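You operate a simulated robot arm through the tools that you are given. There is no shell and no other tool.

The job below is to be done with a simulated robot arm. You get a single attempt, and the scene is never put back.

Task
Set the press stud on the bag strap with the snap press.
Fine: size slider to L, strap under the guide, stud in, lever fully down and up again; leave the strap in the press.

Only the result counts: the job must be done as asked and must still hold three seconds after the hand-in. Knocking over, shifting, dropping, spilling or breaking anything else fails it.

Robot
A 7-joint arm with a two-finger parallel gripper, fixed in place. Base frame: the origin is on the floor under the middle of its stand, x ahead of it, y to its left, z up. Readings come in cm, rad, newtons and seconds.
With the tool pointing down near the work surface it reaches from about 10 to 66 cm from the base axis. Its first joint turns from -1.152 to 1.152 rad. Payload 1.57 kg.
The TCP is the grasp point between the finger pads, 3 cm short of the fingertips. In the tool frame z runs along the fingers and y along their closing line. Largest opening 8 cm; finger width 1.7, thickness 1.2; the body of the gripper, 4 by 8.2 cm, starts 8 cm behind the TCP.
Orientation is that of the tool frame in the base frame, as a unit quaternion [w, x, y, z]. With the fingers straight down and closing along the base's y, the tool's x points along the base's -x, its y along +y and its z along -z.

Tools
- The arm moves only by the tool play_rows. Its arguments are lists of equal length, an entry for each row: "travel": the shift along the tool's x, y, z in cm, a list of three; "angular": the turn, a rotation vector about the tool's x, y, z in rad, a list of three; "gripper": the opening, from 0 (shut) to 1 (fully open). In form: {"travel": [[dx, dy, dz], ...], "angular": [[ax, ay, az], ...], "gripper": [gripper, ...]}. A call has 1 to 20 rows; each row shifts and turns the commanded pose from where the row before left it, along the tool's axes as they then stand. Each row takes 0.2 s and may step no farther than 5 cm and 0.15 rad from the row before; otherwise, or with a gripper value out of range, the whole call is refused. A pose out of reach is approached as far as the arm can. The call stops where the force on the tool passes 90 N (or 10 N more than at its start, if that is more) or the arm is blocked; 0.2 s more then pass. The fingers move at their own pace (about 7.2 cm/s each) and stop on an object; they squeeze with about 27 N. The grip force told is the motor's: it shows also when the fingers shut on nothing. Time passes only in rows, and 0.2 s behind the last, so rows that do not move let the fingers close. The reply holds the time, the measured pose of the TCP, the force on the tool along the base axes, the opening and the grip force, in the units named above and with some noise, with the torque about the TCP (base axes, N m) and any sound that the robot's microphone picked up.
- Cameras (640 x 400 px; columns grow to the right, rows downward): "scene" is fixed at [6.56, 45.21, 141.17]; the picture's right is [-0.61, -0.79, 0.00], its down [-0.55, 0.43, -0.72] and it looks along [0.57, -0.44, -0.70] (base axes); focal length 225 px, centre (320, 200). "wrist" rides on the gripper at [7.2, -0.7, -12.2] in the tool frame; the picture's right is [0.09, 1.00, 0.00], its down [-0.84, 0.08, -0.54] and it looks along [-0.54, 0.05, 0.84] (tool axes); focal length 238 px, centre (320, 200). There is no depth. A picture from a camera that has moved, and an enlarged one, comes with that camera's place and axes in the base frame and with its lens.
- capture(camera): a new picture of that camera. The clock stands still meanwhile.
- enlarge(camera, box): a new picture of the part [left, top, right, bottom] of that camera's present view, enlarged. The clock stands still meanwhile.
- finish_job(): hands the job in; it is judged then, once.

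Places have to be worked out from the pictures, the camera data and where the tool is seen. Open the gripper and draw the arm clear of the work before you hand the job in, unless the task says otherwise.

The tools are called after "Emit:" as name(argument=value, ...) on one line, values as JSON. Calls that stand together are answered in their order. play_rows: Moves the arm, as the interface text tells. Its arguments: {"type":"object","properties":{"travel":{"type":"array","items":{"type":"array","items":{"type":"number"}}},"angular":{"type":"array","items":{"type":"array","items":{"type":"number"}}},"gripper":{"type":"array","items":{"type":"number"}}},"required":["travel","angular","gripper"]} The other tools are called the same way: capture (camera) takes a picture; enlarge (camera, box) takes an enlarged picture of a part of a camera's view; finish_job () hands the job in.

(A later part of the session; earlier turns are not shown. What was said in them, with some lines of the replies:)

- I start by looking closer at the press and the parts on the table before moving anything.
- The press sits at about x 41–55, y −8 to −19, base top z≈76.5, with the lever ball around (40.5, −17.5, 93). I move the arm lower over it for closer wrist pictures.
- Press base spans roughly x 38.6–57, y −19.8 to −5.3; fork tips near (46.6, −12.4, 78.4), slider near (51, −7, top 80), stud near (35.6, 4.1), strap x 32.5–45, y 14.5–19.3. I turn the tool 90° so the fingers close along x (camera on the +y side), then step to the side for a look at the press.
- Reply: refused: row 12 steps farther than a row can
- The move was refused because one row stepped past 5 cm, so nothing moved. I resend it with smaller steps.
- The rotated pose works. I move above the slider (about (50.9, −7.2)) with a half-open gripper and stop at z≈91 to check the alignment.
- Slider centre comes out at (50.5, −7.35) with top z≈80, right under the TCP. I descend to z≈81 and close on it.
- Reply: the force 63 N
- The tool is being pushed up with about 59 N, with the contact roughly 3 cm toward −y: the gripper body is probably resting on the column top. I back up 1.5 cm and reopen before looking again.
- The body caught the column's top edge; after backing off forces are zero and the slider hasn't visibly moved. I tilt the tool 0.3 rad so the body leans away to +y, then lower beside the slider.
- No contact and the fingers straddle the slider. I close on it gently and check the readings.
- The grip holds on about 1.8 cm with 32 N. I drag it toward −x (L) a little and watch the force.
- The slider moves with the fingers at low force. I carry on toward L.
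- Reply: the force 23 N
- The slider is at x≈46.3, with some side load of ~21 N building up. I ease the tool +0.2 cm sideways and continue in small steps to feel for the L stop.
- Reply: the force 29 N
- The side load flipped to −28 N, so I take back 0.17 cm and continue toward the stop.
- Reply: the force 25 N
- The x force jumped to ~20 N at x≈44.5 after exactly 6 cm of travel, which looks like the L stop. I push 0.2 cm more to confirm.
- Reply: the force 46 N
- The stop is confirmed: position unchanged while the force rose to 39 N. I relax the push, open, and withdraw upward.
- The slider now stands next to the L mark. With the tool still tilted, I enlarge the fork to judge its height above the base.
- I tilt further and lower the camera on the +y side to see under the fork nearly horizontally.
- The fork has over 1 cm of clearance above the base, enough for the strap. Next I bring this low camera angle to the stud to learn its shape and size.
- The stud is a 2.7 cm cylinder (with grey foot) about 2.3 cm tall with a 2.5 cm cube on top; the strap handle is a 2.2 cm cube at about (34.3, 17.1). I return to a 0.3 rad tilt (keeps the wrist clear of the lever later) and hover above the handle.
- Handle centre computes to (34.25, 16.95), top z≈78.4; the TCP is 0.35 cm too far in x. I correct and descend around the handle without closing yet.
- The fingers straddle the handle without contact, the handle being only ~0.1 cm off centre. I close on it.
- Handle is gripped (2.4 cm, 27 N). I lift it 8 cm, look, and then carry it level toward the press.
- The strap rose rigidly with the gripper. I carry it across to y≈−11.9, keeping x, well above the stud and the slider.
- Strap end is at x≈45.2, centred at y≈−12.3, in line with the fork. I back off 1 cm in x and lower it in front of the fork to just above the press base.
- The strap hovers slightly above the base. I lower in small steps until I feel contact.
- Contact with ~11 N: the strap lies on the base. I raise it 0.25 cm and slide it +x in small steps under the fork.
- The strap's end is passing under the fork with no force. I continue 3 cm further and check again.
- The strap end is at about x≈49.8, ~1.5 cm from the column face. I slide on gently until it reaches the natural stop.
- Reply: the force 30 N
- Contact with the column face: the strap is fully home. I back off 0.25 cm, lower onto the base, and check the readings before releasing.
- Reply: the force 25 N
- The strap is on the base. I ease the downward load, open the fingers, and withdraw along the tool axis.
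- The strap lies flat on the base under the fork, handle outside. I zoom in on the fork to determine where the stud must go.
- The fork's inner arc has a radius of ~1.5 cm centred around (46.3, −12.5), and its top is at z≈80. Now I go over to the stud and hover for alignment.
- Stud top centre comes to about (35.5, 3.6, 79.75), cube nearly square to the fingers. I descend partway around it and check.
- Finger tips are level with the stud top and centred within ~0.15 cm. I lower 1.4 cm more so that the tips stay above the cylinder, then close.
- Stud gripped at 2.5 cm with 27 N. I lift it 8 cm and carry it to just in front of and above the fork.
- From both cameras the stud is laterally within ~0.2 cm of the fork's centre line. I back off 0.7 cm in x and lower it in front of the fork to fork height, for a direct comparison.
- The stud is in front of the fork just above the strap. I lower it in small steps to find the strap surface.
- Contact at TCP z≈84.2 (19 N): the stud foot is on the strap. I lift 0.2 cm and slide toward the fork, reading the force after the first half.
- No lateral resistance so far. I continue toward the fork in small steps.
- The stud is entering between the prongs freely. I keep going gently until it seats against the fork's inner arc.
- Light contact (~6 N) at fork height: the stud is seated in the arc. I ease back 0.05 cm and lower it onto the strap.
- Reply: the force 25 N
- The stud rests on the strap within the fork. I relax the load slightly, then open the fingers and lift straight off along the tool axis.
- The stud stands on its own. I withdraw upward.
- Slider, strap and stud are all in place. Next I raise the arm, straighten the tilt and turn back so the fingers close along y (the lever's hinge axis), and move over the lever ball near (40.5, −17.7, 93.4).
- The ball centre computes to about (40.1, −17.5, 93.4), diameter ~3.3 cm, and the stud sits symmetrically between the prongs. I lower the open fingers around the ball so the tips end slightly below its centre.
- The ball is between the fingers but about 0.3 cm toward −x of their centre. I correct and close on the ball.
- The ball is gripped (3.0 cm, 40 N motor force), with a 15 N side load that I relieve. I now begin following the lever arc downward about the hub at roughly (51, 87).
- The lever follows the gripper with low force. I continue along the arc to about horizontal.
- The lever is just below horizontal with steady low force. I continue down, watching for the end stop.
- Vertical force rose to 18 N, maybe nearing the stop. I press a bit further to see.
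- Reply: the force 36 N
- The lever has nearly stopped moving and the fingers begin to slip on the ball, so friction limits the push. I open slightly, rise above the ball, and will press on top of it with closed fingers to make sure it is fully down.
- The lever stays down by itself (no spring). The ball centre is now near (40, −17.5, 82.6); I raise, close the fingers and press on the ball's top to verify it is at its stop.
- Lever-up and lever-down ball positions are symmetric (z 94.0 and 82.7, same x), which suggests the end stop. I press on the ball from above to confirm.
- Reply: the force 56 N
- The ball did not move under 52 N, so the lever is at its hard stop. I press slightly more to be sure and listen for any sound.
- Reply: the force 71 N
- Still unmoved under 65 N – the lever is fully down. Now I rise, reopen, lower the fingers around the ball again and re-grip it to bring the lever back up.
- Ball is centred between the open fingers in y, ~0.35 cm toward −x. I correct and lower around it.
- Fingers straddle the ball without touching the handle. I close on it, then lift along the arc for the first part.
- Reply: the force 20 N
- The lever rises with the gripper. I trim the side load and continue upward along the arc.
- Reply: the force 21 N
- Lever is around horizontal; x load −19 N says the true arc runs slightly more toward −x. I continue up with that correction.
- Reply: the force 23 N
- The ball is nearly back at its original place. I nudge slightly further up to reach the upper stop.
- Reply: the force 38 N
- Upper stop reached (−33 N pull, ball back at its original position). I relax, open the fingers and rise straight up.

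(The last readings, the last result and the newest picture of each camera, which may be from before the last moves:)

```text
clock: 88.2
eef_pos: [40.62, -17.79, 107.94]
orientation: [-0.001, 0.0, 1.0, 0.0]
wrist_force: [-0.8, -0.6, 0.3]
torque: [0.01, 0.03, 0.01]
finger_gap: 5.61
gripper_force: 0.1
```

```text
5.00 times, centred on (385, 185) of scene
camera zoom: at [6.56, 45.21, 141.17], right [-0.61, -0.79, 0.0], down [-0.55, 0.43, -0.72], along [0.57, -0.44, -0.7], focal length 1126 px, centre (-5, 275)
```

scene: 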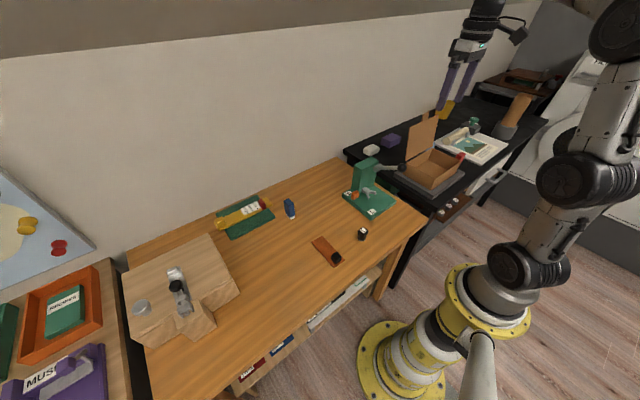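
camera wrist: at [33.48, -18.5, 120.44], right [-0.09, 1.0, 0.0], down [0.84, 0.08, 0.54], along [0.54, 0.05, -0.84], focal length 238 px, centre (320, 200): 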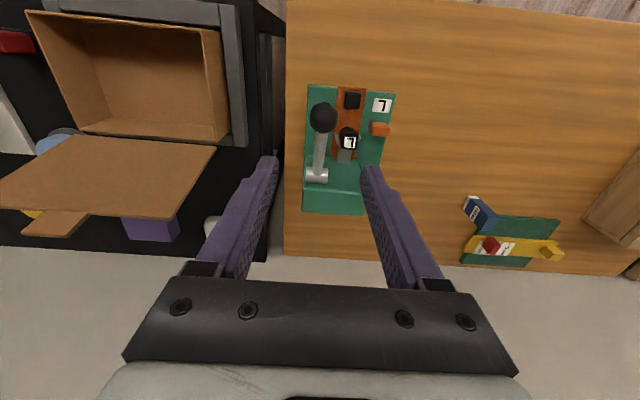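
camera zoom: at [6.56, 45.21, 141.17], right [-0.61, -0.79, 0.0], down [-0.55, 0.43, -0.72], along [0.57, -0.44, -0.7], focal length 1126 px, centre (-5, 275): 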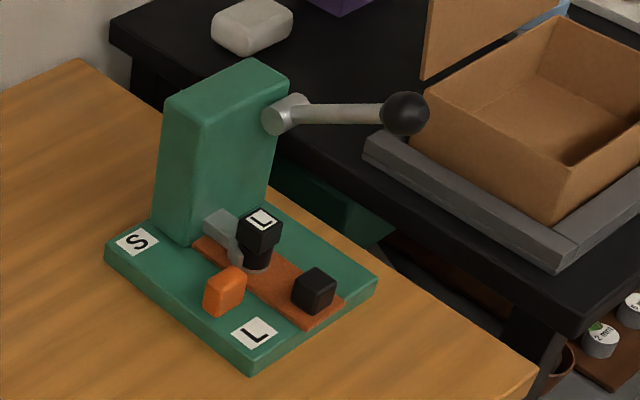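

The lever is back in exactly its starting place. I take a close look at the stud, strap and slider before finishing.

Emit:
enlarge(camera="scene", box=[355, 180, 400, 215])

Emit:
enlarge(camera="wrist", box=[300, 80, 400, 160])

Emit:
capture(camera="scene")

```text
11.43 times, centred on (378, 198) of scene
camera zoom: at [6.56, 45.21, 141.17], right [-0.61, -0.79, 0.0], down [-0.55, 0.43, -0.72], along [0.57, -0.44, -0.7], focal length 2573 px, centre (-337, 229)
```

zoom: 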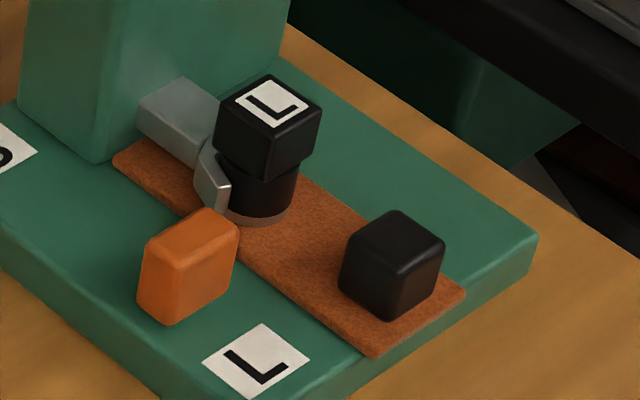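

```text
5.00 times, centred on (350, 120) of wrist
camera zoom: at [33.48, -18.5, 120.44], right [-0.09, 1.0, 0.0], down [0.84, 0.08, 0.54], along [0.54, 0.05, -0.84], focal length 1192 px, centre (170, 600)
```

zoom: 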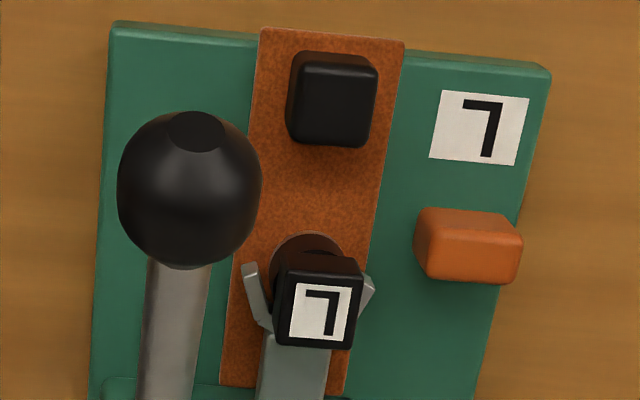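

```text
taken
```

scene: 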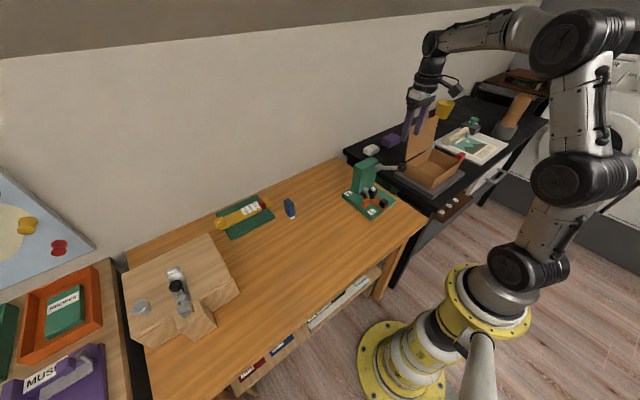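

Everything matches: slider at L, strap flat under the fork against the column, stud centred in the fork, lever up, and the other items on the table untouched. I open the gripper fully and draw the arm back to its starting height.

Emit:
play_rows(travel=[[0, 0, -4], [2, -0.5, -4], [2.5, -0.7, -4], [2.5, -0.7, 0], [0, 0, 0]], angular=[[0, 0, 0], [0, 0, 0], [0, 0, 0], [0, 0, 0], [0, 0, 0]], gripper=[0.8, 1, 1, 1, 1])

Emit:
enlarge(camera="scene", box=[340, 145, 430, 225])

```text
clock: 89.4
eef_pos: [33.61, -19.66, 119.91]
orientation: [0.0, 0.0, 1.0, 0.001]
wrist_force: [0.0, 0.5, 0.8]
torque: [-0.02, 0.01, 0.04]
finger_gap: 7.98
gripper_force: 0.0
```

```text
5.00 times, centred on (385, 185) of scene
camera zoom: at [6.55, 45.21, 141.17], right [-0.61, -0.79, 0.0], down [-0.55, 0.43, -0.72], along [0.57, -0.44, -0.7], focal length 1126 px, centre (-5, 275)
```

zoom: 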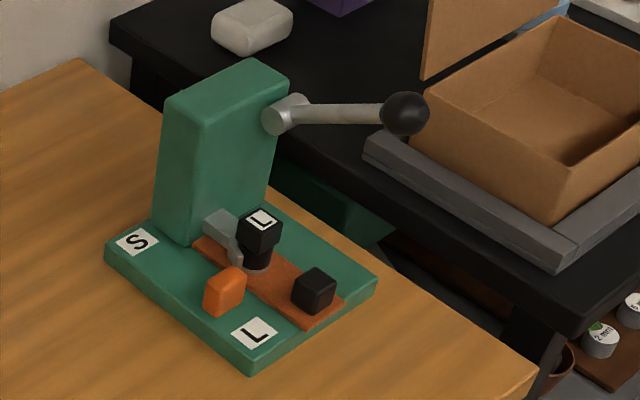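

The arm is clear, the lever is up, and strap and stud remain in the press with the slider at L. I hand the job in.

Emit:
finish_job()

```text
The job is handed in.
```

I went through the full press sequence and handed the job in. I have no confirmation that the stud actually set: there was no click or other sound, and the hand-in reply gave no verdict.

- **Size slider:** it is at the L end, pushed 6 cm from S until it met a hard stop.
- **Strap:** it lies flat on the press base under the guide. I pushed its free end against the column, then eased it back about 0.25 cm.
- **Stud:** it stands on the strap, centred between the guide's prongs and seated against the inside of the guide.
- **Lever:** I took it down until it would not move under 65 N, then brought it back up to its upper stop. The last pictures show it exactly where it started.

While I was first reaching for the slider, the gripper body pressed on top of the press column with about 59 N. I backed off and approached at a tilt instead. The press did not appear to move, and the rest of the bench looked undisturbed in the final pictures.

The gripper is open and the arm is back at its starting position.
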